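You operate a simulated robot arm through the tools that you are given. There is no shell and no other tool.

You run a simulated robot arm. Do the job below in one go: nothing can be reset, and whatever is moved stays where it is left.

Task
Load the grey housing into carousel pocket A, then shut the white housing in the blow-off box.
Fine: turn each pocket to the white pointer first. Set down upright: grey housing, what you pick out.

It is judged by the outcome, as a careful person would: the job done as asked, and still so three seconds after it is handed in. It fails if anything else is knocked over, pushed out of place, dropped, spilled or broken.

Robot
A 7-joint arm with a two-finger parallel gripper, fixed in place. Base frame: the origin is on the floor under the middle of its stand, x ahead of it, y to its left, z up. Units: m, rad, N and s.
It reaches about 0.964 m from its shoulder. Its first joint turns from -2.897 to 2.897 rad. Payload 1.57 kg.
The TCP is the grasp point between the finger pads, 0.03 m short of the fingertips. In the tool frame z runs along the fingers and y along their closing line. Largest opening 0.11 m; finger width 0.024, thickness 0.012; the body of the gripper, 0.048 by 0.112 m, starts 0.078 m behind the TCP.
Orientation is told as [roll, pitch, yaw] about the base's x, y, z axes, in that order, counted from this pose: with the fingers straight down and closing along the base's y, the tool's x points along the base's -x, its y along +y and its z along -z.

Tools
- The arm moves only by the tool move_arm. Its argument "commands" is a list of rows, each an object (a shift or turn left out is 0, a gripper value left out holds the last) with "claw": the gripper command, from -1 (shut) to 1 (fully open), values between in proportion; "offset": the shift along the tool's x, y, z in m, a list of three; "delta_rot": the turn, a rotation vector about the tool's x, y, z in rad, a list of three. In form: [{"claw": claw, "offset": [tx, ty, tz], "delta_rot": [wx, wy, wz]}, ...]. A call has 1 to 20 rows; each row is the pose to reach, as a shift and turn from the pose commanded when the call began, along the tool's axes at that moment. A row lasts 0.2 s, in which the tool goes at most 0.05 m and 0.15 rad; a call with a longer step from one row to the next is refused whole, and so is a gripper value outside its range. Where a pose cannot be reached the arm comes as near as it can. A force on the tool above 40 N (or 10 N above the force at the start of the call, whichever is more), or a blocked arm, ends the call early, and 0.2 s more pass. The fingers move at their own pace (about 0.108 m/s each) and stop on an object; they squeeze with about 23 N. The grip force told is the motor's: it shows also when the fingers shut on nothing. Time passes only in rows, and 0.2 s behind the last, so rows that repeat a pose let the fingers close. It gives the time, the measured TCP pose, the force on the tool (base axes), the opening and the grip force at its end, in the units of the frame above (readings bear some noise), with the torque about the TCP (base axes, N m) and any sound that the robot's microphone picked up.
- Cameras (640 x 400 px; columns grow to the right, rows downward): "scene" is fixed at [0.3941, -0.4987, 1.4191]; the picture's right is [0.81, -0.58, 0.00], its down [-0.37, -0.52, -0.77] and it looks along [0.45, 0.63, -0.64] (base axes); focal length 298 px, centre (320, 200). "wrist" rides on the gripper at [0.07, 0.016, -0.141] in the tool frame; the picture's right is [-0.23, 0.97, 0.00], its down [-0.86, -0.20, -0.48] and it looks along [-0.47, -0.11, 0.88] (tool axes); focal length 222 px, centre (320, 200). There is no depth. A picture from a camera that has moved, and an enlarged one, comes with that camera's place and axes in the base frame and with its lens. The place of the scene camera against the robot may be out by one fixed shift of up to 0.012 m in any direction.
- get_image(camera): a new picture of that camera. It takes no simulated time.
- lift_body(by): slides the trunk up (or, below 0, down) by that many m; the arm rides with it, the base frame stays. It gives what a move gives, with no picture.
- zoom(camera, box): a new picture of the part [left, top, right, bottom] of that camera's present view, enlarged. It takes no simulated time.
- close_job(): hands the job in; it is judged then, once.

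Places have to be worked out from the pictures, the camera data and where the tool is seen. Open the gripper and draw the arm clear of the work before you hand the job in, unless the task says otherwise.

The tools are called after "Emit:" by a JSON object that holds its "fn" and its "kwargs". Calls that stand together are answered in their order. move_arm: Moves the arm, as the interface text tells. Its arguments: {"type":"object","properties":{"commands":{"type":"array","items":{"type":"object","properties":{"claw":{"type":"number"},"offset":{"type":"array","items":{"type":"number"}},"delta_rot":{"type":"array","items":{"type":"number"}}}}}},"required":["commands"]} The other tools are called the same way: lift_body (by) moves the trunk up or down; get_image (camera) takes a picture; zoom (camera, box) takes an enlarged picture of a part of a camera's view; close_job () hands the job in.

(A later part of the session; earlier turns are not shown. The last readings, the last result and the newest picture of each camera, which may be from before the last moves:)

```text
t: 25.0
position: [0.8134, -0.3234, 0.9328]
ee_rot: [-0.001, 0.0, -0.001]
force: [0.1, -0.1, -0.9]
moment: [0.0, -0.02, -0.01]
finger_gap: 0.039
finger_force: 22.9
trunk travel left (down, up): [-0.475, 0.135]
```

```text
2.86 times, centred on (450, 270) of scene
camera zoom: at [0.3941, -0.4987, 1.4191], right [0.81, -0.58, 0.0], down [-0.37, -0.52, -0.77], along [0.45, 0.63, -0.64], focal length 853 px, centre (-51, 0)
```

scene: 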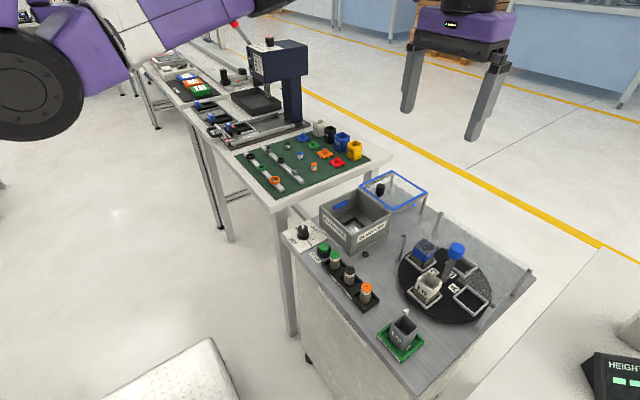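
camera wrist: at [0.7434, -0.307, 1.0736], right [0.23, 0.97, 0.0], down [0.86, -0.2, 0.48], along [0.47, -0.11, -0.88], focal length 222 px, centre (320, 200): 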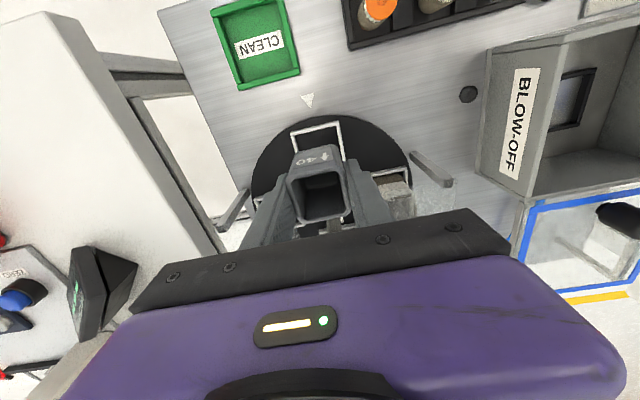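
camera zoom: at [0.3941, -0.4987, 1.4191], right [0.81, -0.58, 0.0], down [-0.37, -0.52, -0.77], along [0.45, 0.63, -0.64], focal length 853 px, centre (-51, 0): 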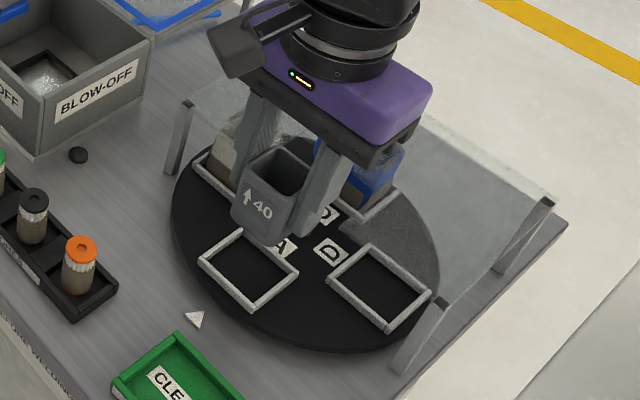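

The held housing's bottom is about 1–2 mm to +y of the pocket centre (-0.3238), and x looks right. I shift -1 mm in y and lower to just above the pocket frame to check alignment.

Emit:
{"fn": "move_arm", "kwargs": {"commands": [{"claw": -1, "offset": [0, -0.001, 0.02]}, {"offset": [0, -0.001, 0.04]}, {"offset": [0, -0.001, 0.053]}, {"offset": [0, -0.001, 0.053]}]}}

Emit:
{"fn": "zoom", "kwargs": {"camera": "wrist", "box": [240, 80, 400, 200]}}

Emit:
{"fn": "zoom", "kwargs": {"camera": "scene", "box": [400, 230, 480, 310]}}

```text
t: 26.0
position: [0.8123, -0.3262, 0.8793]
ee_rot: [-0.001, 0.001, -0.001]
force: [0.3, 0.4, -0.3]
moment: [-0.05, -0.02, -0.03]
finger_gap: 0.0392
finger_force: 23.3
trunk travel left (down, up): [-0.475, 0.135]
```

```text
3.33 times, centred on (320, 140) of wrist
camera zoom: at [0.7439, -0.309, 1.0204], right [0.23, 0.97, 0.0], down [0.85, -0.2, 0.48], along [0.47, -0.11, -0.88], focal length 740 px, centre (320, 400)
```

zoom: 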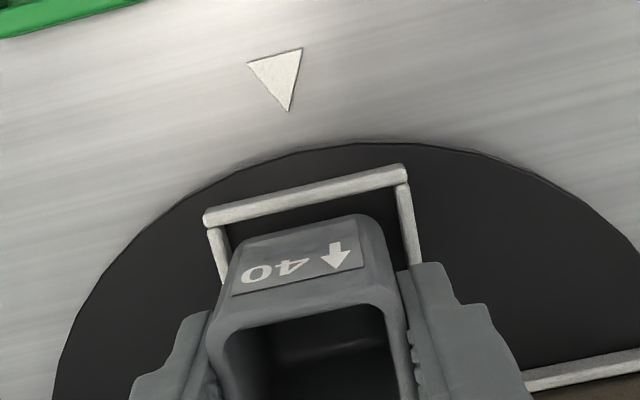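

```text
5.00 times, centred on (440, 270) of scene
camera zoom: at [0.3941, -0.4987, 1.4191], right [0.81, -0.58, 0.0], down [-0.37, -0.52, -0.77], along [0.45, 0.63, -0.64], focal length 1493 px, centre (-280, -150)
```

zoom: 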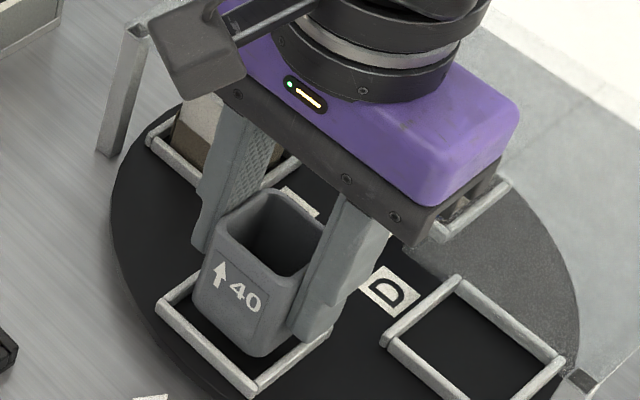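

Alignment looks good: the housing bottom is centred in the frame with about 3 mm of gap all round. I lower gently into the pocket.

Emit:
{"fn": "move_arm", "kwargs": {"commands": [{"claw": -1, "offset": [0, 0, 0.005]}, {"offset": [0, 0, 0.01]}, {"offset": [0, 0, 0.014]}, {"offset": [0, 0, 0.014]}]}}

Emit:
{"fn": "zoom", "kwargs": {"camera": "scene", "box": [400, 240, 470, 310]}}

```text
t: 27.0
position: [0.8137, -0.3253, 0.8657]
ee_rot: [0.0, 0.0, 0.001]
force: [-0.2, 0.7, 0.9]
moment: [0.0, 0.04, 0.02]
finger_gap: 0.039
finger_force: 23.5
trunk travel left (down, up): [-0.475, 0.135]
```

```text
5.71 times, centred on (435, 275) of scene
camera zoom: at [0.3941, -0.4987, 1.4191], right [0.81, -0.58, 0.0], down [-0.37, -0.52, -0.77], along [0.45, 0.63, -0.64], focal length 1706 px, centre (-337, -229)
```

zoom: 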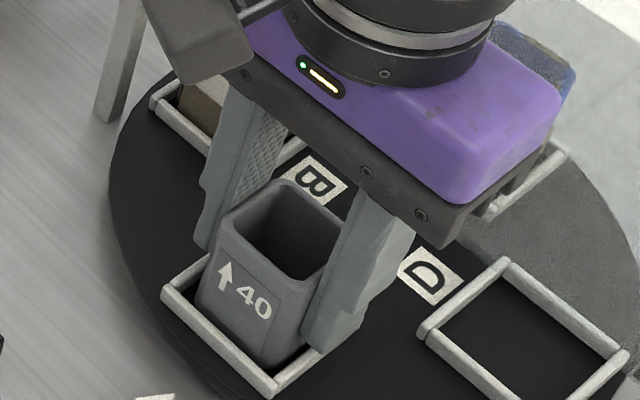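

No contact yet, so I keep lowering in small steps.

Emit:
{"fn": "move_arm", "kwargs": {"commands": [{"claw": -1, "offset": [0, 0, 0.002]}, {"offset": [0, 0, 0.004]}, {"offset": [0, 0, 0.004]}]}}

```text
t: 27.8
position: [0.8132, -0.3269, 0.8625]
ee_rot: [-0.002, -0.003, 0.0]
force: [1.0, -1.9, 19.0]
moment: [-0.03, -0.07, -0.08]
finger_gap: 0.0397
finger_force: 23.2
trunk travel left (down, up): [-0.475, 0.135]
```

There is 19 N upward force, so something is touching. I look closely to make sure it is the disc floor and not the frame.

Emit:
{"fn": "zoom", "kwargs": {"camera": "scene", "box": [415, 255, 465, 305]}}

Emit:
{"fn": "zoom", "kwargs": {"camera": "wrist", "box": [240, 80, 400, 200]}}

```text
8.00 times, centred on (440, 280) of scene
camera zoom: at [0.3941, -0.4987, 1.4191], right [0.81, -0.58, 0.0], down [-0.37, -0.52, -0.77], along [0.45, 0.63, -0.64], focal length 2388 px, centre (-640, -440)
```

zoom: 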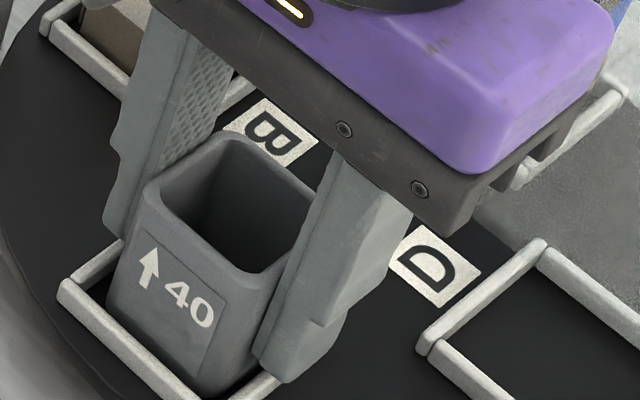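

```text
3.33 times, centred on (320, 140) of wrist
camera zoom: at [0.7442, -0.3087, 1.0037], right [0.23, 0.97, 0.0], down [0.85, -0.2, 0.48], along [0.47, -0.11, -0.88], focal length 740 px, centre (320, 400)
```

zoom: 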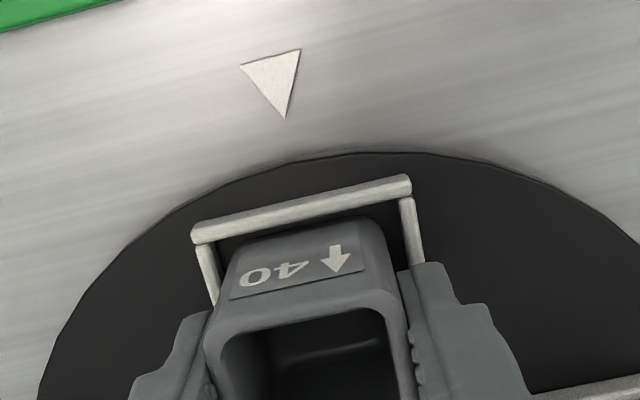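

The housing is inside the frame and resting on the disc. I relax the downward force, open, and rise clear.

Emit:
{"fn": "move_arm", "kwargs": {"commands": [{"claw": -1, "offset": [0, 0, -0.002]}, {"claw": -0.2, "offset": [0, 0, -0.002]}, {"claw": 0.2, "offset": [0, 0, -0.002]}, {"claw": 0.2, "offset": [0, 0, -0.002]}, {"claw": 0.2, "offset": [0, 0, -0.03]}, {"claw": 0.2, "offset": [0, 0, -0.07]}, {"claw": 0.2, "offset": [0, 0, -0.11]}, {"claw": 0.2, "offset": [0, 0, -0.13]}]}}

Emit:
{"fn": "zoom", "kwargs": {"camera": "scene", "box": [390, 210, 520, 330]}}

Emit:
{"fn": "zoom", "kwargs": {"camera": "wrist", "box": [220, 60, 420, 210]}}

```text
t: 29.6
position: [0.813, -0.3256, 0.9946]
ee_rot: [0.0, 0.002, 0.001]
force: [0.7, 0.7, 0.4]
moment: [0.02, -0.04, 0.01]
finger_gap: 0.0659
finger_force: 0.1
trunk travel left (down, up): [-0.475, 0.135]
```

```text
3.33 times, centred on (455, 270) of scene
camera zoom: at [0.3941, -0.4987, 1.4191], right [0.81, -0.58, 0.0], down [-0.37, -0.52, -0.77], along [0.45, 0.63, -0.64], focal length 995 px, centre (-130, -33)
```

zoom: 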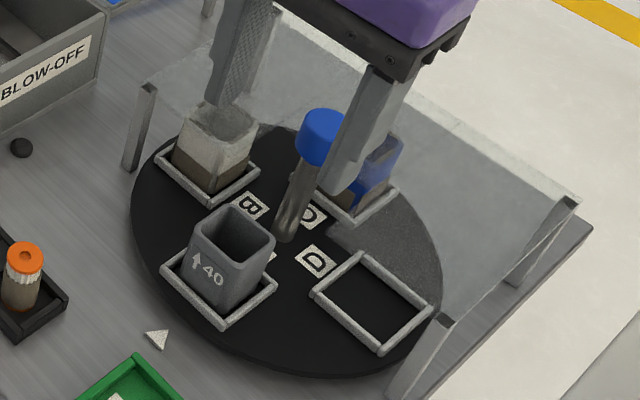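

```text
2.67 times, centred on (320, 135) of wrist
camera zoom: at [0.7434, -0.3088, 1.1356], right [0.23, 0.97, 0.0], down [0.86, -0.2, 0.48], along [0.47, -0.11, -0.88], focal length 592 px, centre (320, 373)
```

zoom: 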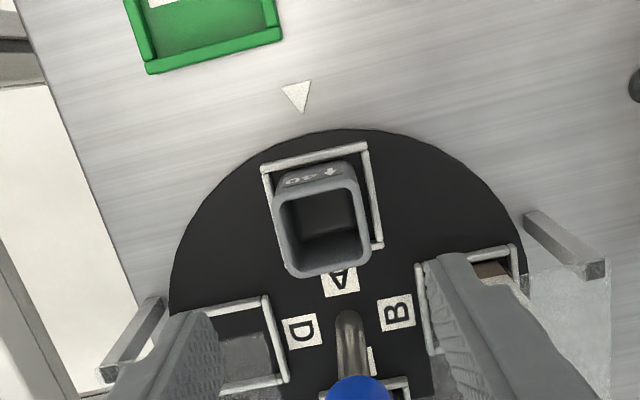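

The grey housing stands upright in pocket A. Next I go back over the knob to turn the carousel the other way and bring pocket B (white housing) to the pointer.

Emit:
{"fn": "move_arm", "kwargs": {"commands": [{"claw": 0.3, "offset": [-0.035, 0.001, -0.005]}, {"offset": [-0.07, 0.0016, -0.005]}, {"offset": [-0.07, 0.0016, 0.02]}, {"offset": [-0.07, 0.0016, 0.045]}, {"offset": [-0.07, 0.0016, 0.0646]}, {"offset": [-0.07, 0.0016, 0.0646]}]}}

Emit:
{"fn": "zoom", "kwargs": {"camera": "wrist", "box": [220, 80, 420, 220]}}

```text
t: 31.0
position: [0.8819, -0.3248, 0.9274]
ee_rot: [-0.001, -0.001, 0.0]
force: [0.1, -0.4, -0.4]
moment: [0.01, 0.0, 0.0]
finger_gap: 0.0714
finger_force: 0.1
trunk travel left (down, up): [-0.475, 0.135]
```

```text
2.86 times, centred on (320, 150) of wrist
camera zoom: at [0.8133, -0.3077, 1.0689], right [0.23, 0.97, 0.0], down [0.86, -0.2, 0.48], along [0.47, -0.11, -0.88], focal length 635 px, centre (320, 343)
```

zoom: 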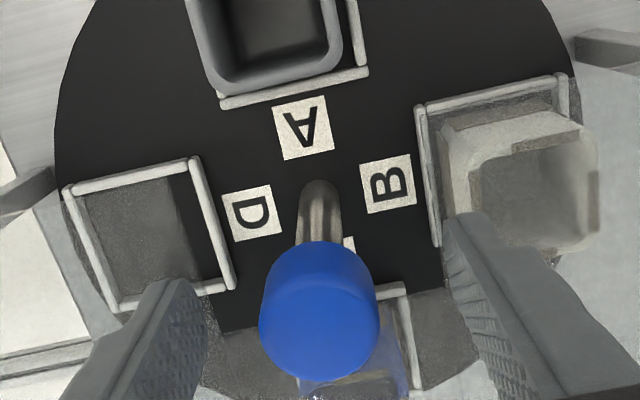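

The knob is centred between the fingers. I grip it.

Emit:
{"fn": "move_arm", "kwargs": {"commands": [{"claw": 0.0, "offset": [-0.0005, 0.0005, -0.001]}, {"claw": -1, "offset": [-0.0005, 0.0005, -0.001]}, {"claw": -1, "offset": [-0.0005, 0.0005, -0.001]}, {"claw": -1, "offset": [-0.0005, 0.0005, -0.001]}]}}

```text
t: 32.0
position: [0.8832, -0.3241, 0.9288]
ee_rot: [0.001, 0.0, -0.003]
force: [2.8, -6.2, -1.5]
moment: [0.23, -0.07, -0.01]
finger_gap: 0.0296
finger_force: 39.5
trunk travel left (down, up): [-0.475, 0.135]
```

The grip on the knob is good. I turn the tool -90° (counter-clockwise from above) in slow steps, first half.

Emit:
{"fn": "move_arm", "kwargs": {"commands": [{"claw": -1, "delta_rot": [0, 0, -0.08]}, {"delta_rot": [0, 0, -0.17]}, {"delta_rot": [0, 0, -0.26]}, {"delta_rot": [0, 0, -0.35]}, {"delta_rot": [0, 0, -0.44]}, {"delta_rot": [0, 0, -0.53]}, {"delta_rot": [0, 0, -0.62]}, {"delta_rot": [0, 0, -0.71]}, {"delta_rot": [0, 0, -0.785]}]}}

Emit:
{"fn": "zoom", "kwargs": {"camera": "scene", "box": [390, 210, 520, 330]}}

```text
t: 34.0
position: [0.8833, -0.3243, 0.9296]
ee_rot: [0.003, 0.002, 0.786]
force: [-15.0, 4.1, 6.3]
moment: [-0.72, -0.03, -0.02]
finger_gap: 0.0297
finger_force: 39.2
trunk travel left (down, up): [-0.475, 0.135]
```

```text
3.33 times, centred on (455, 270) of scene
camera zoom: at [0.3941, -0.4987, 1.4191], right [0.81, -0.58, 0.0], down [-0.37, -0.52, -0.77], along [0.45, 0.63, -0.64], focal length 995 px, centre (-130, -33)
```

zoom: 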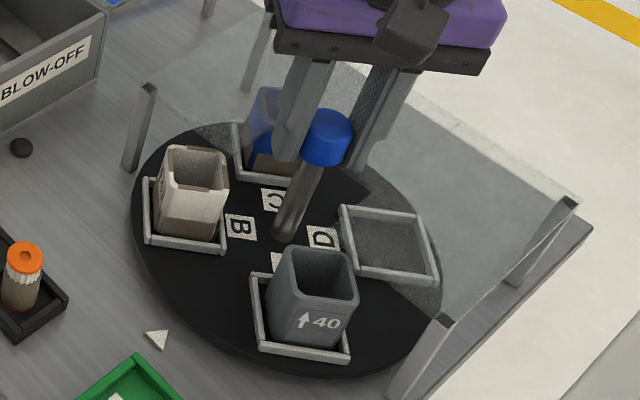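

Halfway there, and both housings are upright. I finish the other half with a small relief shift.

Emit:
{"fn": "move_arm", "kwargs": {"commands": [{"offset": [0.0007, 0.0007, 0], "delta_rot": [0, 0, -0.09]}, {"offset": [0.0007, 0.0007, 0], "delta_rot": [0, 0, -0.18]}, {"offset": [0.0007, 0.0007, 0], "delta_rot": [0, 0, -0.27]}, {"offset": [0.0007, 0.0007, 0], "delta_rot": [0, 0, -0.36]}, {"offset": [0.0007, 0.0007, 0], "delta_rot": [0, 0, -0.45]}, {"offset": [0.0007, 0.0007, 0], "delta_rot": [0, 0, -0.54]}, {"offset": [0.0007, 0.0007, 0], "delta_rot": [0, 0, -0.63]}, {"offset": [0.0007, 0.0007, 0], "delta_rot": [0, 0, -0.72]}, {"offset": [0.0007, 0.0007, 0], "delta_rot": [0, 0, -0.786]}, {"offset": [0.0007, 0.0007, 0], "delta_rot": [0, 0, -0.786]}]}}

Emit:
{"fn": "zoom", "kwargs": {"camera": "scene", "box": [390, 210, 520, 330]}}

Emit:
{"fn": "get_image", "kwargs": {"camera": "wrist"}}

```text
t: 36.2
position: [0.8821, -0.3239, 0.9283]
ee_rot: [0.001, 0.001, 1.571]
force: [-13.8, 7.1, 3.6]
moment: [-0.39, -0.54, -0.03]
finger_gap: 0.0299
finger_force: 38.8
trunk travel left (down, up): [-0.475, 0.135]
```

```text
3.33 times, centred on (455, 270) of scene
camera zoom: at [0.3941, -0.4987, 1.4191], right [0.81, -0.58, 0.0], down [-0.37, -0.52, -0.77], along [0.45, 0.63, -0.64], focal length 995 px, centre (-130, -33)
```

zoom: 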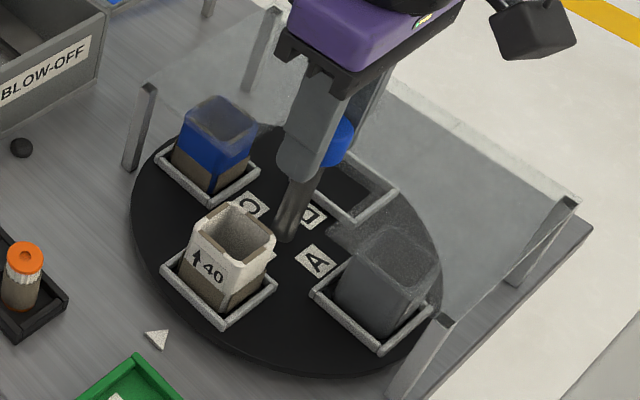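

```text
taken
camera wrist: at [0.8665, -0.3925, 1.0694], right [-0.97, 0.23, 0.0], down [0.2, 0.85, 0.48], along [0.11, 0.47, -0.88], focal length 222 px, centre (320, 200)
```

wrist: 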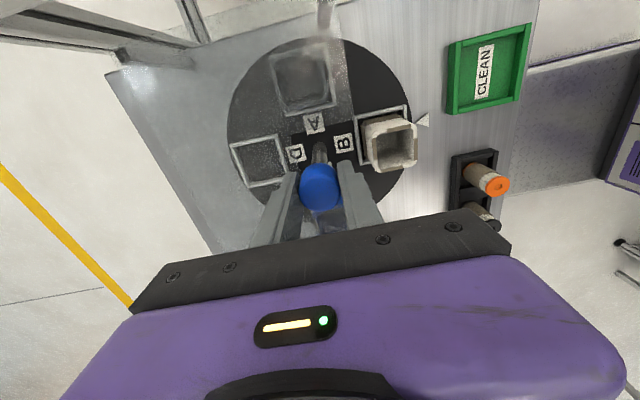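

Pocket B with the white housing is at the pointer and the grey housing sits under the guard in A. I release the knob and rise.

Emit:
{"fn": "move_arm", "kwargs": {"commands": [{"claw": -0.2, "offset": [0, 0, 0]}, {"claw": 0.3, "offset": [0, 0, 0]}, {"claw": 0.3, "offset": [0, 0, 0]}, {"claw": 0.3, "offset": [0, 0, -0.04]}, {"claw": 0.3, "offset": [0, 0, -0.08]}, {"claw": 0.3, "offset": [0, 0, -0.11]}]}}

Emit:
{"fn": "zoom", "kwargs": {"camera": "scene", "box": [390, 210, 520, 330]}}

Emit:
{"fn": "zoom", "kwargs": {"camera": "wrist", "box": [230, 30, 450, 220]}}

```text
t: 37.6
position: [0.8829, -0.3234, 1.0407]
ee_rot: [0.0, 0.0, 1.571]
force: [-0.4, 0.7, 0.0]
moment: [-0.01, -0.02, 0.02]
finger_gap: 0.0713
finger_force: 0.0
trunk travel left (down, up): [-0.475, 0.135]
```

```text
3.33 times, centred on (455, 270) of scene
camera zoom: at [0.3941, -0.4987, 1.4191], right [0.81, -0.58, 0.0], down [-0.37, -0.52, -0.77], along [0.45, 0.63, -0.64], focal length 995 px, centre (-130, -33)
```

zoom: 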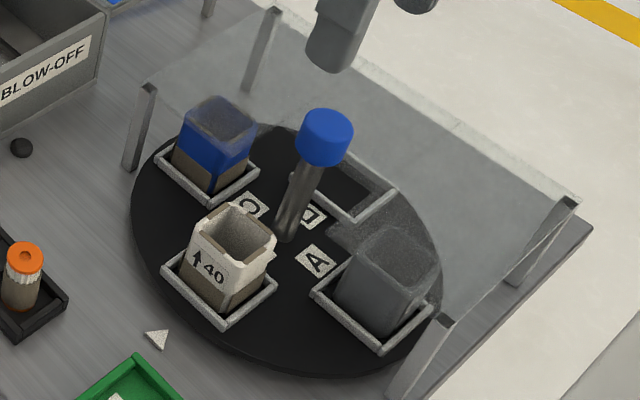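

```text
2.11 times, centred on (340, 125) of wrist
camera zoom: at [0.8668, -0.3932, 1.1811], right [-0.97, 0.23, 0.0], down [0.2, 0.86, 0.48], along [0.11, 0.47, -0.88], focal length 468 px, centre (278, 358)
```

zoom: 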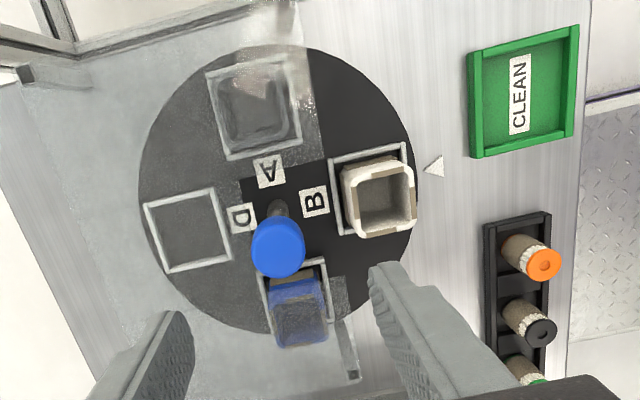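

The carousel held. I turn the wrist back to yaw 0 and move above the white housing at (0.814, -0.324), staying high.

Emit:
{"fn": "move_arm", "kwargs": {"commands": [{"claw": 0.3, "delta_rot": [0, 0, 0.145]}, {"delta_rot": [0, 0, 0.29]}, {"delta_rot": [0, 0, 0.435]}, {"delta_rot": [0, 0, 0.58]}, {"delta_rot": [0, 0, 0.725]}, {"delta_rot": [0, 0, 0.87]}, {"delta_rot": [0, 0, 1.015]}, {"delta_rot": [0, 0, 1.16]}, {"delta_rot": [0, 0, 1.305]}, {"delta_rot": [0, 0, 1.45]}, {"delta_rot": [0, 0, 1.571]}, {"offset": [0, 0.03, 0.02], "delta_rot": [0, 0, 1.571]}, {"offset": [0, 0.069, 0.04], "delta_rot": [0, 0, 1.571]}, {"offset": [0, 0.069, 0.08], "delta_rot": [0, 0, 1.571]}, {"offset": [0, 0.069, 0.08], "delta_rot": [0, 0, 1.571]}]}}

Emit:
{"fn": "zoom", "kwargs": {"camera": "wrist", "box": [220, 60, 420, 220]}}

Emit:
{"fn": "get_image", "kwargs": {"camera": "wrist"}}

```text
t: 40.8
position: [0.8152, -0.3248, 0.9574]
ee_rot: [-0.002, -0.001, 0.0]
force: [0.0, 0.0, 0.0]
moment: [0.03, -0.01, -0.01]
finger_gap: 0.0715
finger_force: 0.1
trunk travel left (down, up): [-0.475, 0.135]
```

```text
2.50 times, centred on (320, 140) of wrist
camera zoom: at [0.7459, -0.3075, 1.0993], right [0.23, 0.97, 0.0], down [0.85, -0.2, 0.48], along [0.47, -0.11, -0.88], focal length 555 px, centre (320, 350)
```

zoom: 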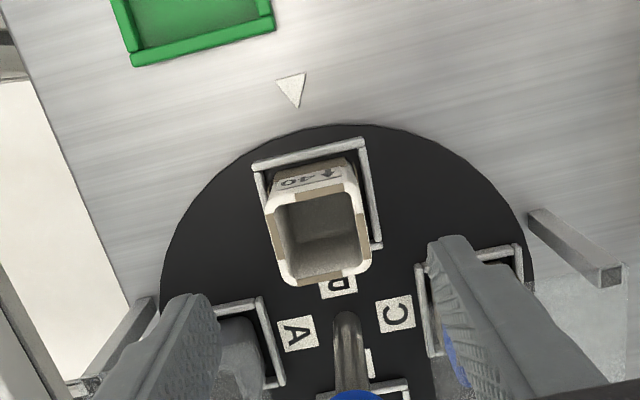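

```text
taken
camera wrist: at [0.7459, -0.3075, 1.0993], right [0.23, 0.97, 0.0], down [0.85, -0.2, 0.48], along [0.47, -0.11, -0.88], focal length 222 px, centre (320, 200)
```

wrist: 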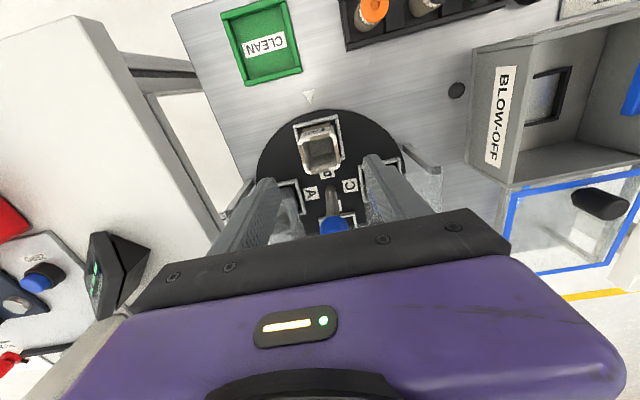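

The white housing's centre computes to (0.815, -0.3245), right under the TCP. I descend to TCP z≈0.862, the same height that worked for the grey one, and look before gripping.

Emit:
{"fn": "move_arm", "kwargs": {"commands": [{"claw": 0.3, "offset": [0, 0, 0.03]}, {"offset": [0, 0, 0.06]}, {"offset": [0, 0, 0.085]}, {"offset": [0, 0, 0.0954]}, {"offset": [0, 0, 0.0954]}]}}

Emit:
{"fn": "zoom", "kwargs": {"camera": "wrist", "box": [220, 80, 420, 220]}}

Emit:
{"fn": "zoom", "kwargs": {"camera": "scene", "box": [400, 230, 480, 310]}}

```text
t: 42.0
position: [0.8142, -0.3228, 0.8618]
ee_rot: [0.0, 0.0, 0.001]
force: [-0.2, 0.7, -0.2]
moment: [0.0, -0.01, -0.01]
finger_gap: 0.0716
finger_force: 0.1
trunk travel left (down, up): [-0.475, 0.135]
```

```text
2.86 times, centred on (320, 150) of wrist
camera zoom: at [0.7454, -0.3059, 1.0026], right [0.23, 0.97, 0.0], down [0.86, -0.2, 0.48], along [0.47, -0.11, -0.88], focal length 635 px, centre (320, 343)
```

zoom: 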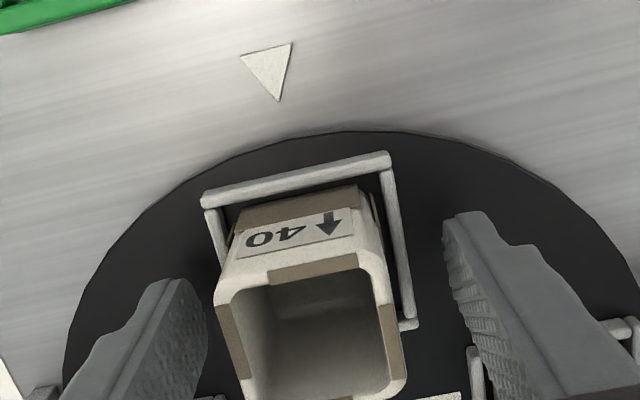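

```text
5.00 times, centred on (440, 270) of scene
camera zoom: at [0.3941, -0.4987, 1.4191], right [0.81, -0.58, 0.0], down [-0.37, -0.52, -0.77], along [0.45, 0.63, -0.64], focal length 1493 px, centre (-280, -150)
```

zoom: 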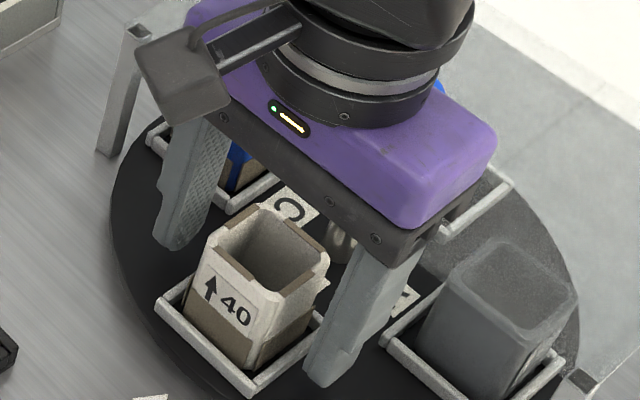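

The white housing is between the fingers, about 2 mm to -y. I shift and close.

Emit:
{"fn": "move_arm", "kwargs": {"commands": [{"claw": 0.3, "offset": [0, -0.002, 0]}, {"claw": 0.0, "offset": [0, -0.002, 0]}, {"claw": -0.3, "offset": [0, -0.002, 0]}, {"claw": -1, "offset": [0, -0.002, 0]}, {"claw": -1, "offset": [0, -0.002, 0]}, {"claw": -1, "offset": [0, -0.002, 0]}]}}

Emit:
{"fn": "zoom", "kwargs": {"camera": "wrist", "box": [220, 80, 420, 220]}}

```text
t: 43.4
position: [0.8138, -0.3254, 0.8643]
ee_rot: [0.0, 0.0, 0.001]
force: [-0.5, 0.1, 0.0]
moment: [0.01, -0.03, 0.03]
finger_gap: 0.0394
finger_force: 23.5
trunk travel left (down, up): [-0.475, 0.135]
```

```text
2.86 times, centred on (320, 150) of wrist
camera zoom: at [0.7451, -0.3083, 1.0034], right [0.23, 0.97, 0.0], down [0.86, -0.2, 0.48], along [0.47, -0.11, -0.88], focal length 635 px, centre (320, 343)
```

zoom: 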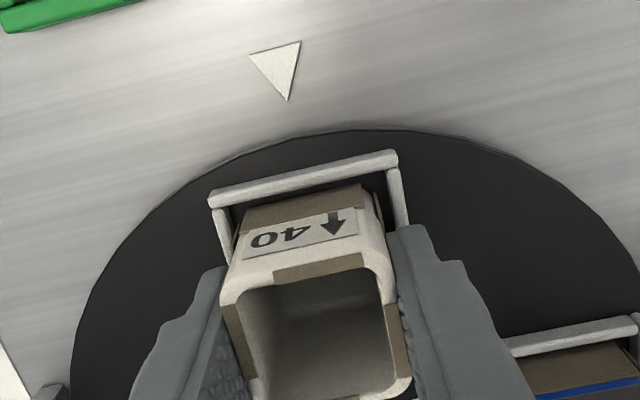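

Gripped at 39.4 mm. I lift straight up 13 cm and move partway toward the box for a look at it from above.

Emit:
{"fn": "move_arm", "kwargs": {"commands": [{"claw": -1, "offset": [0, 0, -0.02]}, {"offset": [0, 0, -0.05]}, {"offset": [0, 0, -0.09]}, {"offset": [0, 0, -0.13]}, {"offset": [0, 0.04, -0.15]}, {"offset": [0, 0.08, -0.17]}, {"offset": [0, 0.12, -0.18]}, {"offset": [0, 0.12, -0.18]}]}}

Emit:
{"fn": "get_image", "kwargs": {"camera": "wrist"}}

Emit:
{"fn": "zoom", "kwargs": {"camera": "wrist", "box": [380, 20, 580, 220]}}

Emit:
{"fn": "get_image", "kwargs": {"camera": "scene"}}

```text
t: 45.2
position: [0.8148, -0.2032, 1.0441]
ee_rot: [-0.001, 0.001, 0.0]
force: [0.5, -0.4, -0.7]
moment: [-0.02, 0.0, -0.01]
finger_gap: 0.0391
finger_force: 23.2
trunk travel left (down, up): [-0.475, 0.135]
```

```text
taken
camera wrist: at [0.7444, -0.1864, 1.1852], right [0.23, 0.97, 0.0], down [0.86, -0.2, 0.48], along [0.47, -0.11, -0.88], focal length 222 px, centre (320, 200)
```

wrist: 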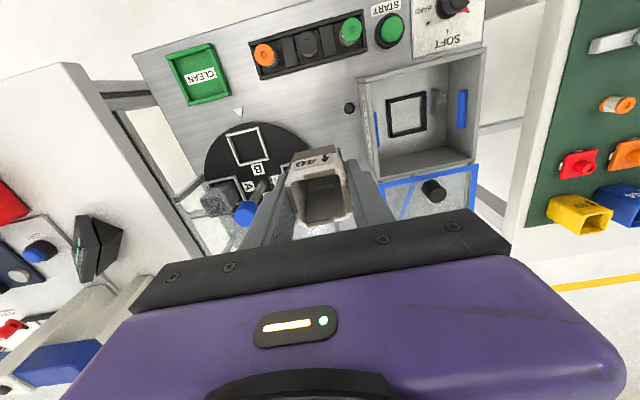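

```text
2.00 times, centred on (480, 120) of wrist
camera zoom: at [0.7444, -0.1864, 1.1852], right [0.23, 0.97, 0.0], down [0.86, -0.2, 0.48], along [0.47, -0.11, -0.88], focal length 444 px, centre (0, 360)
```

zoom: 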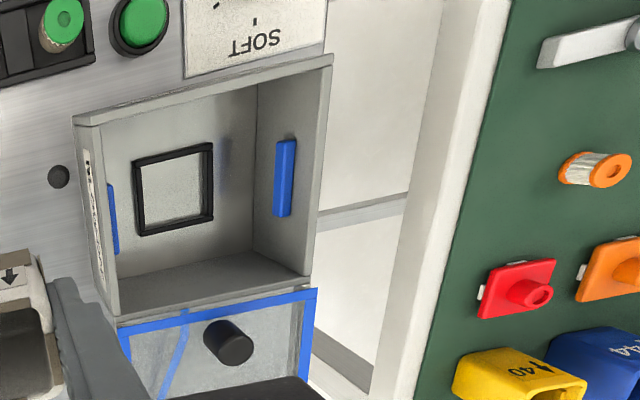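

```text
taken
```

scene: 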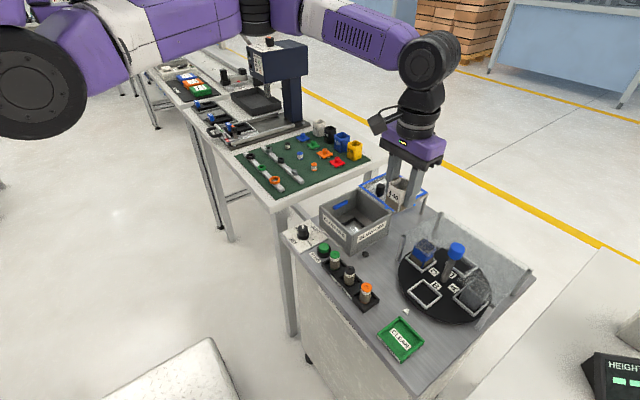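

The white housing is held upright. I zoom in more on the box interior and lid to fix the geometry.

Emit:
{"fn": "zoom", "kwargs": {"camera": "wrist", "box": [350, 40, 490, 180]}}

Emit:
{"fn": "zoom", "kwargs": {"camera": "wrist", "box": [370, 150, 490, 230]}}

Emit:
{"fn": "zoom", "kwargs": {"camera": "scene", "box": [310, 170, 440, 260]}}

```text
2.86 times, centred on (420, 110) of wrist
camera zoom: at [0.7444, -0.1864, 1.1852], right [0.23, 0.97, 0.0], down [0.86, -0.2, 0.48], along [0.47, -0.11, -0.88], focal length 635 px, centre (34, 457)
```

zoom: 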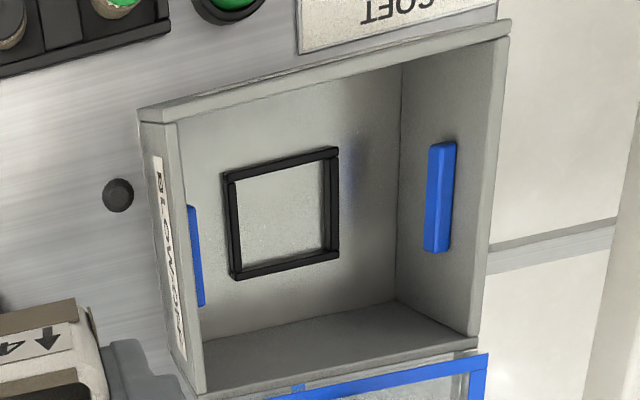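

```text
5.00 times, centred on (430, 190) of wrist
camera zoom: at [0.7444, -0.1864, 1.1852], right [0.23, 0.97, 0.0], down [0.86, -0.2, 0.48], along [0.47, -0.11, -0.88], focal length 1111 px, centre (-230, 250)
```

zoom: 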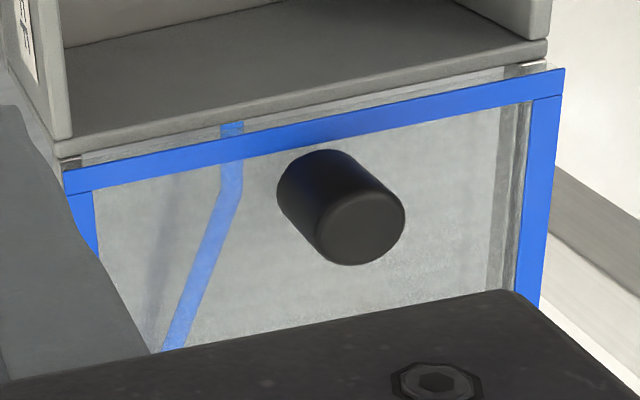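

```text
4.44 times, centred on (375, 215) of scene
camera zoom: at [0.3941, -0.4987, 1.4191], right [0.81, -0.58, 0.0], down [-0.37, -0.52, -0.77], along [0.45, 0.63, -0.64], focal length 1327 px, centre (76, 133)
```

zoom: 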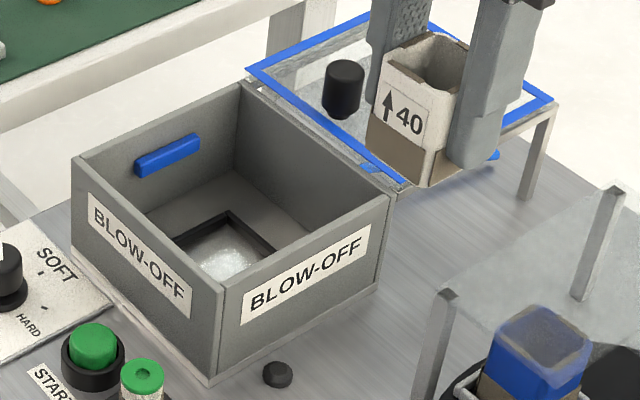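

The nest in the box is about 50 mm inside, centred at (0.8265, -0.0635), which also matches the box centre. I carry the white housing above it and check alignment.

Emit:
{"fn": "move_arm", "kwargs": {"commands": [{"claw": -1, "offset": [-0.004, 0.045, 0]}, {"offset": [-0.008, 0.09, 0]}, {"offset": [-0.0112, 0.1397, 0]}, {"offset": [-0.0112, 0.1397, 0.04]}, {"offset": [-0.0112, 0.1397, 0.075]}, {"offset": [-0.0112, 0.1397, 0.085]}, {"offset": [-0.0112, 0.1397, 0.085]}]}}

Emit:
{"fn": "zoom", "kwargs": {"camera": "wrist", "box": [200, 40, 440, 220]}}

Emit:
{"fn": "zoom", "kwargs": {"camera": "scene", "box": [310, 150, 440, 260]}}

```text
t: 46.8
position: [0.824, -0.0649, 0.957]
ee_rot: [-0.002, 0.001, 0.001]
force: [-0.5, 0.1, 0.4]
moment: [-0.03, -0.02, 0.0]
finger_gap: 0.0393
finger_force: 23.4
trunk travel left (down, up): [-0.475, 0.135]
```

```text
2.22 times, centred on (320, 130) of wrist
camera zoom: at [0.7556, -0.0477, 1.0982], right [0.23, 0.97, 0.0], down [0.86, -0.2, 0.48], along [0.47, -0.11, -0.88], focal length 494 px, centre (320, 356)
```

zoom: 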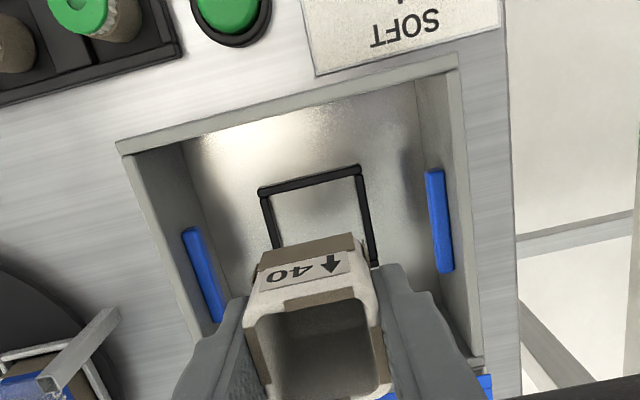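

```text
3.64 times, centred on (375, 205) of scene
camera zoom: at [0.3941, -0.4987, 1.4191], right [0.81, -0.58, 0.0], down [-0.37, -0.52, -0.77], along [0.45, 0.63, -0.64], focal length 1086 px, centre (120, 182)
```

zoom: 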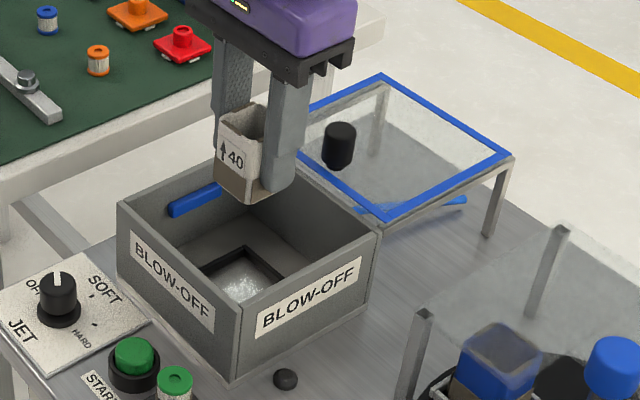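

Alignment is within about 1 mm. I lower into the box, first to about 3 cm above the floor.

Emit:
{"fn": "move_arm", "kwargs": {"commands": [{"claw": -1, "offset": [-0.0005, 0, 0.02]}, {"offset": [-0.0005, 0, 0.045]}, {"offset": [-0.0005, 0, 0.065]}, {"offset": [-0.0005, 0, 0.08]}, {"offset": [-0.0005, 0, 0.08]}]}}

Emit:
{"fn": "zoom", "kwargs": {"camera": "wrist", "box": [200, 40, 440, 220]}}

Emit:
{"fn": "zoom", "kwargs": {"camera": "scene", "box": [310, 150, 440, 260]}}

```text
t: 48.0
position: [0.8245, -0.0674, 0.8784]
ee_rot: [-0.001, 0.0, -0.001]
force: [0.4, -0.2, -0.3]
moment: [-0.02, 0.01, 0.03]
finger_gap: 0.0394
finger_force: 22.7
trunk travel left (down, up): [-0.475, 0.135]
```

```text
2.22 times, centred on (320, 130) of wrist
camera zoom: at [0.7563, -0.0497, 1.0181], right [0.23, 0.97, 0.0], down [0.85, -0.2, 0.48], along [0.47, -0.11, -0.88], focal length 494 px, centre (320, 356)
```

zoom: 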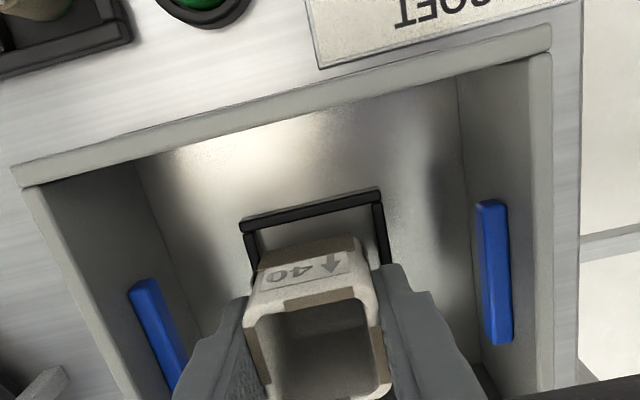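

```text
3.64 times, centred on (375, 205) of scene
camera zoom: at [0.3941, -0.4987, 1.4191], right [0.81, -0.58, 0.0], down [-0.37, -0.52, -0.77], along [0.45, 0.63, -0.64], focal length 1086 px, centre (120, 182)
```

zoom: 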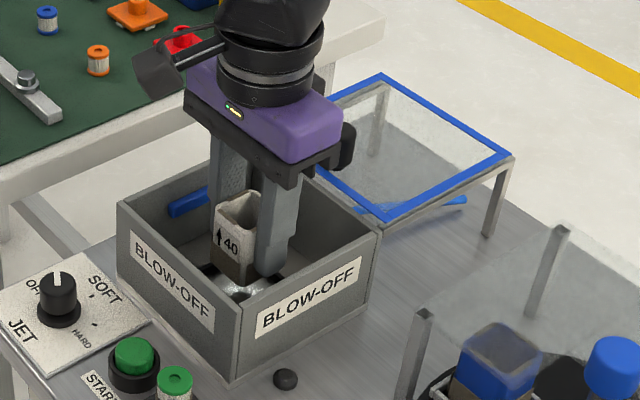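

The housing bottom is inside the nest outline but about 3 mm toward +x, so I correct -2.5 mm in x and +1 mm in y, then continue lowering in small steps.

Emit:
{"fn": "move_arm", "kwargs": {"commands": [{"claw": -1, "offset": [0.0025, 0.001, 0.004]}, {"offset": [0.0025, 0.001, 0.008]}, {"offset": [0.0025, 0.001, 0.012]}, {"offset": [0.0025, 0.001, 0.015]}, {"offset": [0.0025, 0.001, 0.015]}]}}

Emit:
{"fn": "zoom", "kwargs": {"camera": "wrist", "box": [240, 80, 400, 200]}}

```text
t: 49.2
position: [0.822, -0.0658, 0.8638]
ee_rot: [-0.001, 0.0, 0.0]
force: [0.1, -0.5, 0.4]
moment: [-0.03, 0.02, -0.04]
finger_gap: 0.0393
finger_force: 23.0
trunk travel left (down, up): [-0.475, 0.135]
```

```text
3.33 times, centred on (320, 140) of wrist
camera zoom: at [0.7537, -0.0484, 1.0035], right [0.23, 0.97, 0.0], down [0.86, -0.2, 0.48], along [0.47, -0.11, -0.88], focal length 740 px, centre (320, 400)
```

zoom: 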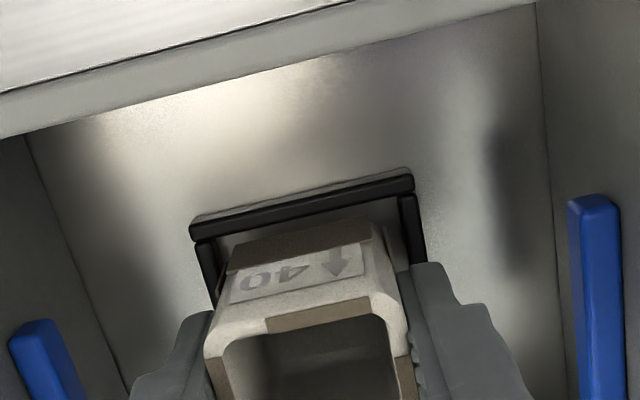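

It sits well inside the nest, with no contact yet. I continue down in small steps.

Emit:
{"fn": "move_arm", "kwargs": {"commands": [{"claw": -1, "offset": [0, 0, 0.002]}, {"offset": [0, 0, 0.004]}, {"offset": [0, 0, 0.004]}]}}

```text
t: 50.0
position: [0.8225, -0.0644, 0.8595]
ee_rot: [0.0, 0.0, 0.001]
force: [-0.1, 0.3, -0.9]
moment: [-0.01, -0.01, -0.01]
finger_gap: 0.0392
finger_force: 22.8
trunk travel left (down, up): [-0.475, 0.135]
```

No contact yet at TCP z 0.8595, so I lower a further 4 mm.

Emit:
{"fn": "move_arm", "kwargs": {"commands": [{"claw": -1, "offset": [0, 0, 0.002]}, {"offset": [0, 0, 0.004]}, {"offset": [0, 0, 0.004]}]}}

Emit:
{"fn": "zoom", "kwargs": {"camera": "wrist", "box": [240, 80, 400, 200]}}

```text
t: 50.8
position: [0.8228, -0.0651, 0.8537]
ee_rot: [-0.001, 0.001, 0.0]
force: [0.5, -0.3, -0.5]
moment: [-0.02, -0.03, 0.01]
finger_gap: 0.0395
finger_force: 22.8
trunk travel left (down, up): [-0.475, 0.135]
```

```text
3.33 times, centred on (320, 140) of wrist
camera zoom: at [0.7534, -0.0484, 0.9948], right [0.23, 0.97, 0.0], down [0.86, -0.2, 0.48], along [0.47, -0.11, -0.88], focal length 740 px, centre (320, 400)
```

zoom: 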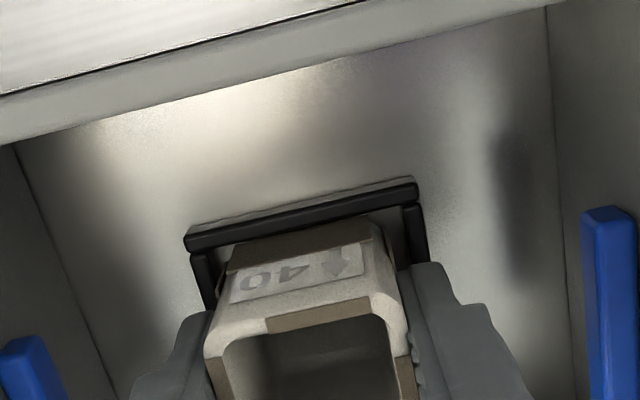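

Still no contact, so I lower in 1.5 mm steps.

Emit:
{"fn": "move_arm", "kwargs": {"commands": [{"claw": -1, "offset": [0, 0, 0.0015]}, {"offset": [0, 0, 0.003]}, {"offset": [0, 0, 0.003]}]}}

```text
t: 51.6
position: [0.8235, -0.0662, 0.8528]
ee_rot: [0.0, 0.001, 0.0]
force: [-2.3, -0.1, 8.3]
moment: [0.02, 0.13, 0.0]
finger_gap: 0.0394
finger_force: 22.9
trunk travel left (down, up): [-0.475, 0.135]
```

Light contact (8 N) with the box floor at the expected height. I open partway so the fingers stay clear of the box walls, and rise straight up.

Emit:
{"fn": "move_arm", "kwargs": {"commands": [{"claw": -1, "offset": [0, 0, -0.0005]}, {"claw": -0.1, "offset": [0, 0, -0.0005]}, {"claw": 0.15, "offset": [0, 0, -0.0005]}, {"claw": 0.15, "offset": [0, 0, -0.0005]}, {"claw": 0.15, "offset": [0, 0, -0.03]}, {"claw": 0.15, "offset": [0, 0, -0.07]}, {"claw": 0.15, "offset": [0, 0, -0.11]}, {"claw": 0.15, "offset": [0, 0, -0.15]}]}}

Emit:
{"fn": "get_image", "kwargs": {"camera": "wrist"}}

Emit:
{"fn": "zoom", "kwargs": {"camera": "scene", "box": [310, 150, 440, 260]}}

```text
t: 53.4
position: [0.8237, -0.0668, 1.0023]
ee_rot: [0.0, -0.001, -0.002]
force: [0.2, -0.9, 0.1]
moment: [-0.01, 0.02, -0.03]
finger_gap: 0.0632
finger_force: 0.1
trunk travel left (down, up): [-0.475, 0.135]
```

```text
taken
camera wrist: at [0.7555, -0.0493, 1.1431], right [0.23, 0.97, 0.0], down [0.86, -0.2, 0.48], along [0.47, -0.11, -0.88], focal length 222 px, centre (320, 200)
```

wrist: 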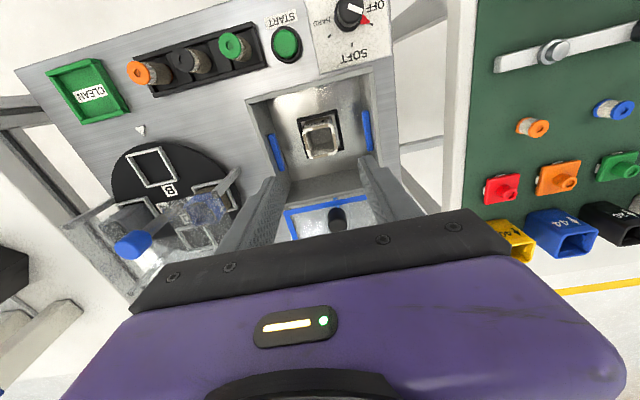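

```text
3.64 times, centred on (375, 205) of scene
camera zoom: at [0.3941, -0.4987, 1.4191], right [0.81, -0.58, 0.0], down [-0.37, -0.52, -0.77], along [0.45, 0.63, -0.64], focal length 1086 px, centre (120, 182)
```

zoom: 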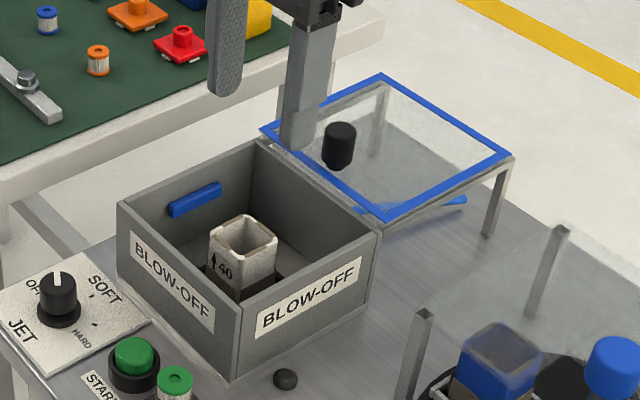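

The white housing stands upright in the nest. Next is the lid, so I move forward over its knob for a good view.

Emit:
{"fn": "move_arm", "kwargs": {"commands": [{"claw": 0.15, "offset": [-0.04, 0, -0.02]}, {"offset": [-0.07, 0, -0.03]}, {"offset": [-0.07, 0, -0.03]}]}}

Emit:
{"fn": "get_image", "kwargs": {"camera": "wrist"}}

Emit:
{"fn": "zoom", "kwargs": {"camera": "wrist", "box": [240, 60, 400, 210]}}

Emit:
{"fn": "zoom", "kwargs": {"camera": "scene", "box": [350, 160, 440, 230]}}

```text
t: 54.2
position: [0.8931, -0.0651, 1.0297]
ee_rot: [0.0, 0.001, 0.0]
force: [0.3, 0.7, 0.2]
moment: [0.03, 0.03, 0.02]
finger_gap: 0.0631
finger_force: 0.0
trunk travel left (down, up): [-0.475, 0.135]
```

```text
taken
camera wrist: at [0.8233, -0.0481, 1.1726], right [0.23, 0.97, 0.0], down [0.86, -0.2, 0.48], along [0.47, -0.11, -0.88], focal length 222 px, centre (320, 200)
```

wrist: 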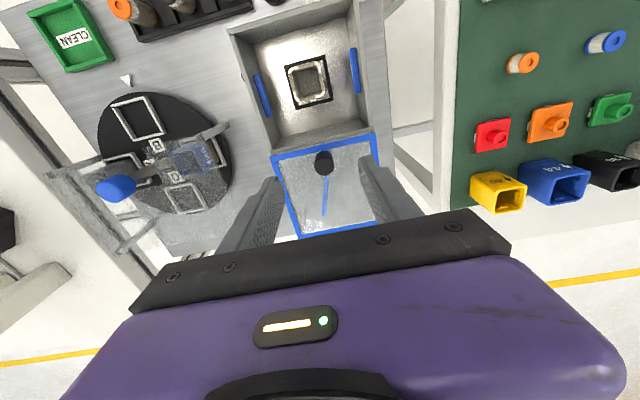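

```text
2.67 times, centred on (320, 135) of wrist
camera zoom: at [0.8233, -0.0481, 1.1726], right [0.23, 0.97, 0.0], down [0.86, -0.2, 0.48], along [0.47, -0.11, -0.88], focal length 592 px, centre (320, 373)
```

zoom: 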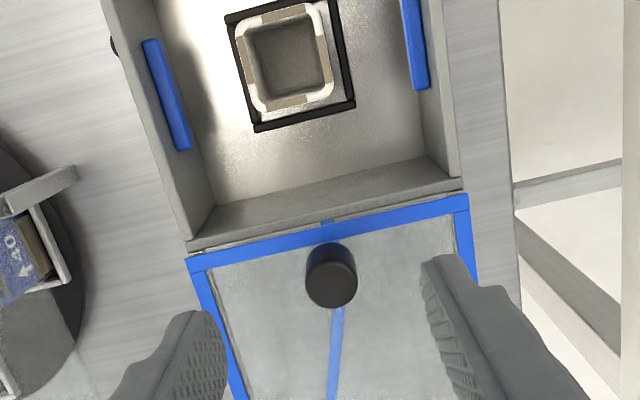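

```text
5.71 times, centred on (395, 195) of scene
camera zoom: at [0.3941, -0.4987, 1.4191], right [0.81, -0.58, 0.0], down [-0.37, -0.52, -0.77], along [0.45, 0.63, -0.64], focal length 1706 px, centre (-109, 229)
```

zoom: 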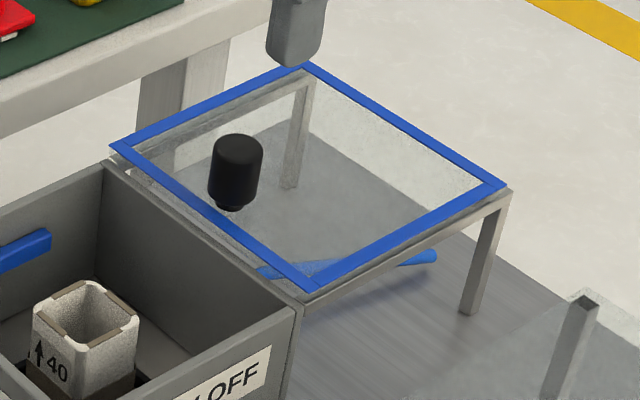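

The lid is a sliding cover on rails at z≈0.885, spanning x 0.899–1.035, and its knob is at (0.913, -0.064) with its top near 0.922. It needs to slide about -0.14 m in x over the box. I line up above the knob.

Emit:
{"fn": "move_arm", "kwargs": {"commands": [{"claw": 0.15, "offset": [-0.02, 0.001, 0.02]}, {"offset": [-0.02, 0.001, 0.05]}, {"offset": [-0.02, 0.001, 0.068]}, {"offset": [-0.02, 0.001, 0.068]}]}}

Emit:
{"fn": "zoom", "kwargs": {"camera": "wrist", "box": [220, 80, 420, 220]}}

Emit:
{"fn": "zoom", "kwargs": {"camera": "scene", "box": [340, 140, 440, 230]}}

```text
t: 55.2
position: [0.913, -0.0627, 0.963]
ee_rot: [0.001, 0.0, 0.0]
force: [-0.6, 0.8, 0.1]
moment: [0.03, -0.01, 0.02]
finger_gap: 0.0633
finger_force: 0.1
trunk travel left (down, up): [-0.475, 0.135]
```

```text
2.86 times, centred on (320, 150) of wrist
camera zoom: at [0.8435, -0.0468, 1.1039], right [0.23, 0.97, 0.0], down [0.85, -0.2, 0.48], along [0.47, -0.11, -0.88], focal length 635 px, centre (320, 343)
```

zoom: 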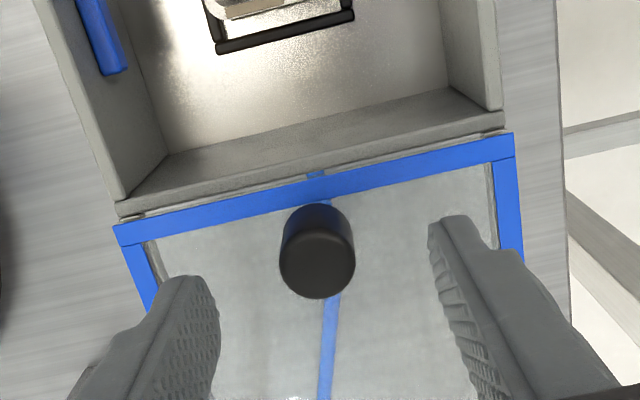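

```text
4.44 times, centred on (390, 185) of scene
camera zoom: at [0.3941, -0.4987, 1.4191], right [0.81, -0.58, 0.0], down [-0.37, -0.52, -0.77], along [0.45, 0.63, -0.64], focal length 1327 px, centre (9, 267)
```

zoom: 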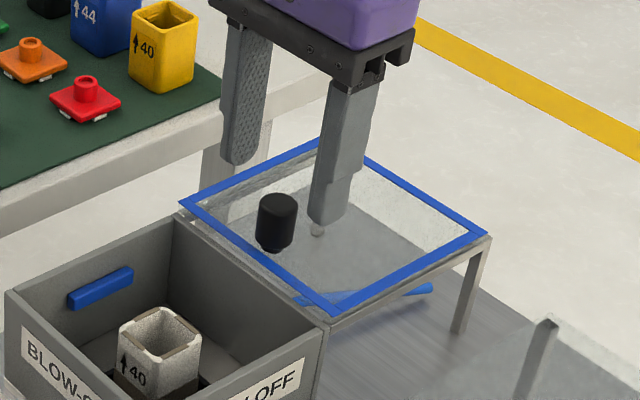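

The knob is at (0.9137, -0.0638), right under the TCP. I lower to TCP z≈0.923, with the tips about 8 mm above the lid.

Emit:
{"fn": "move_arm", "kwargs": {"commands": [{"claw": 0.15, "offset": [-0.0005, -0.001, 0.02]}, {"offset": [-0.0005, -0.001, 0.035]}, {"offset": [-0.0005, -0.001, 0.039]}, {"offset": [-0.0005, -0.001, 0.039]}]}}

Emit:
{"fn": "zoom", "kwargs": {"camera": "wrist", "box": [220, 80, 420, 220]}}

Emit:
{"fn": "zoom", "kwargs": {"camera": "scene", "box": [340, 140, 440, 230]}}

```text
t: 56.2
position: [0.913, -0.0663, 0.923]
ee_rot: [0.002, 0.0, 0.0]
force: [0.5, 0.1, 0.1]
moment: [0.01, -0.01, -0.01]
finger_gap: 0.0632
finger_force: 0.1
trunk travel left (down, up): [-0.475, 0.135]
```

```text
2.86 times, centred on (320, 150) of wrist
camera zoom: at [0.844, -0.0491, 1.0655], right [0.23, 0.97, 0.0], down [0.86, -0.2, 0.48], along [0.47, -0.11, -0.88], focal length 635 px, centre (320, 343)
```

zoom: 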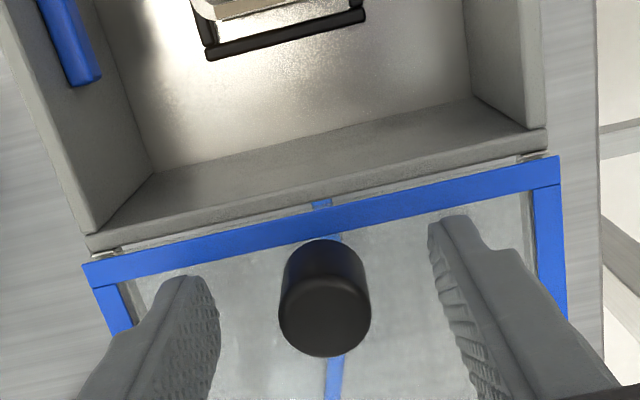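

```text
4.44 times, centred on (390, 185) of scene
camera zoom: at [0.3941, -0.4987, 1.4191], right [0.81, -0.58, 0.0], down [-0.37, -0.52, -0.77], along [0.45, 0.63, -0.64], focal length 1327 px, centre (9, 267)
```

zoom: 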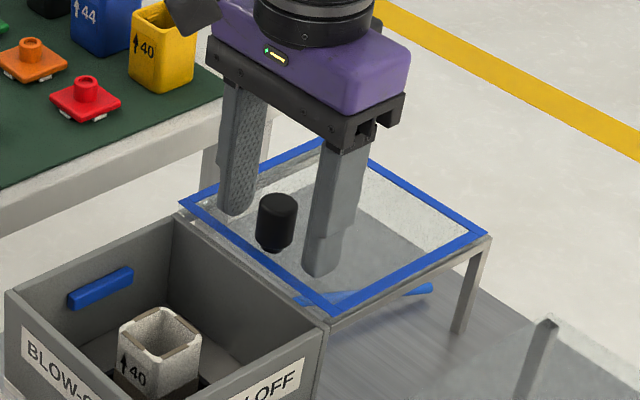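

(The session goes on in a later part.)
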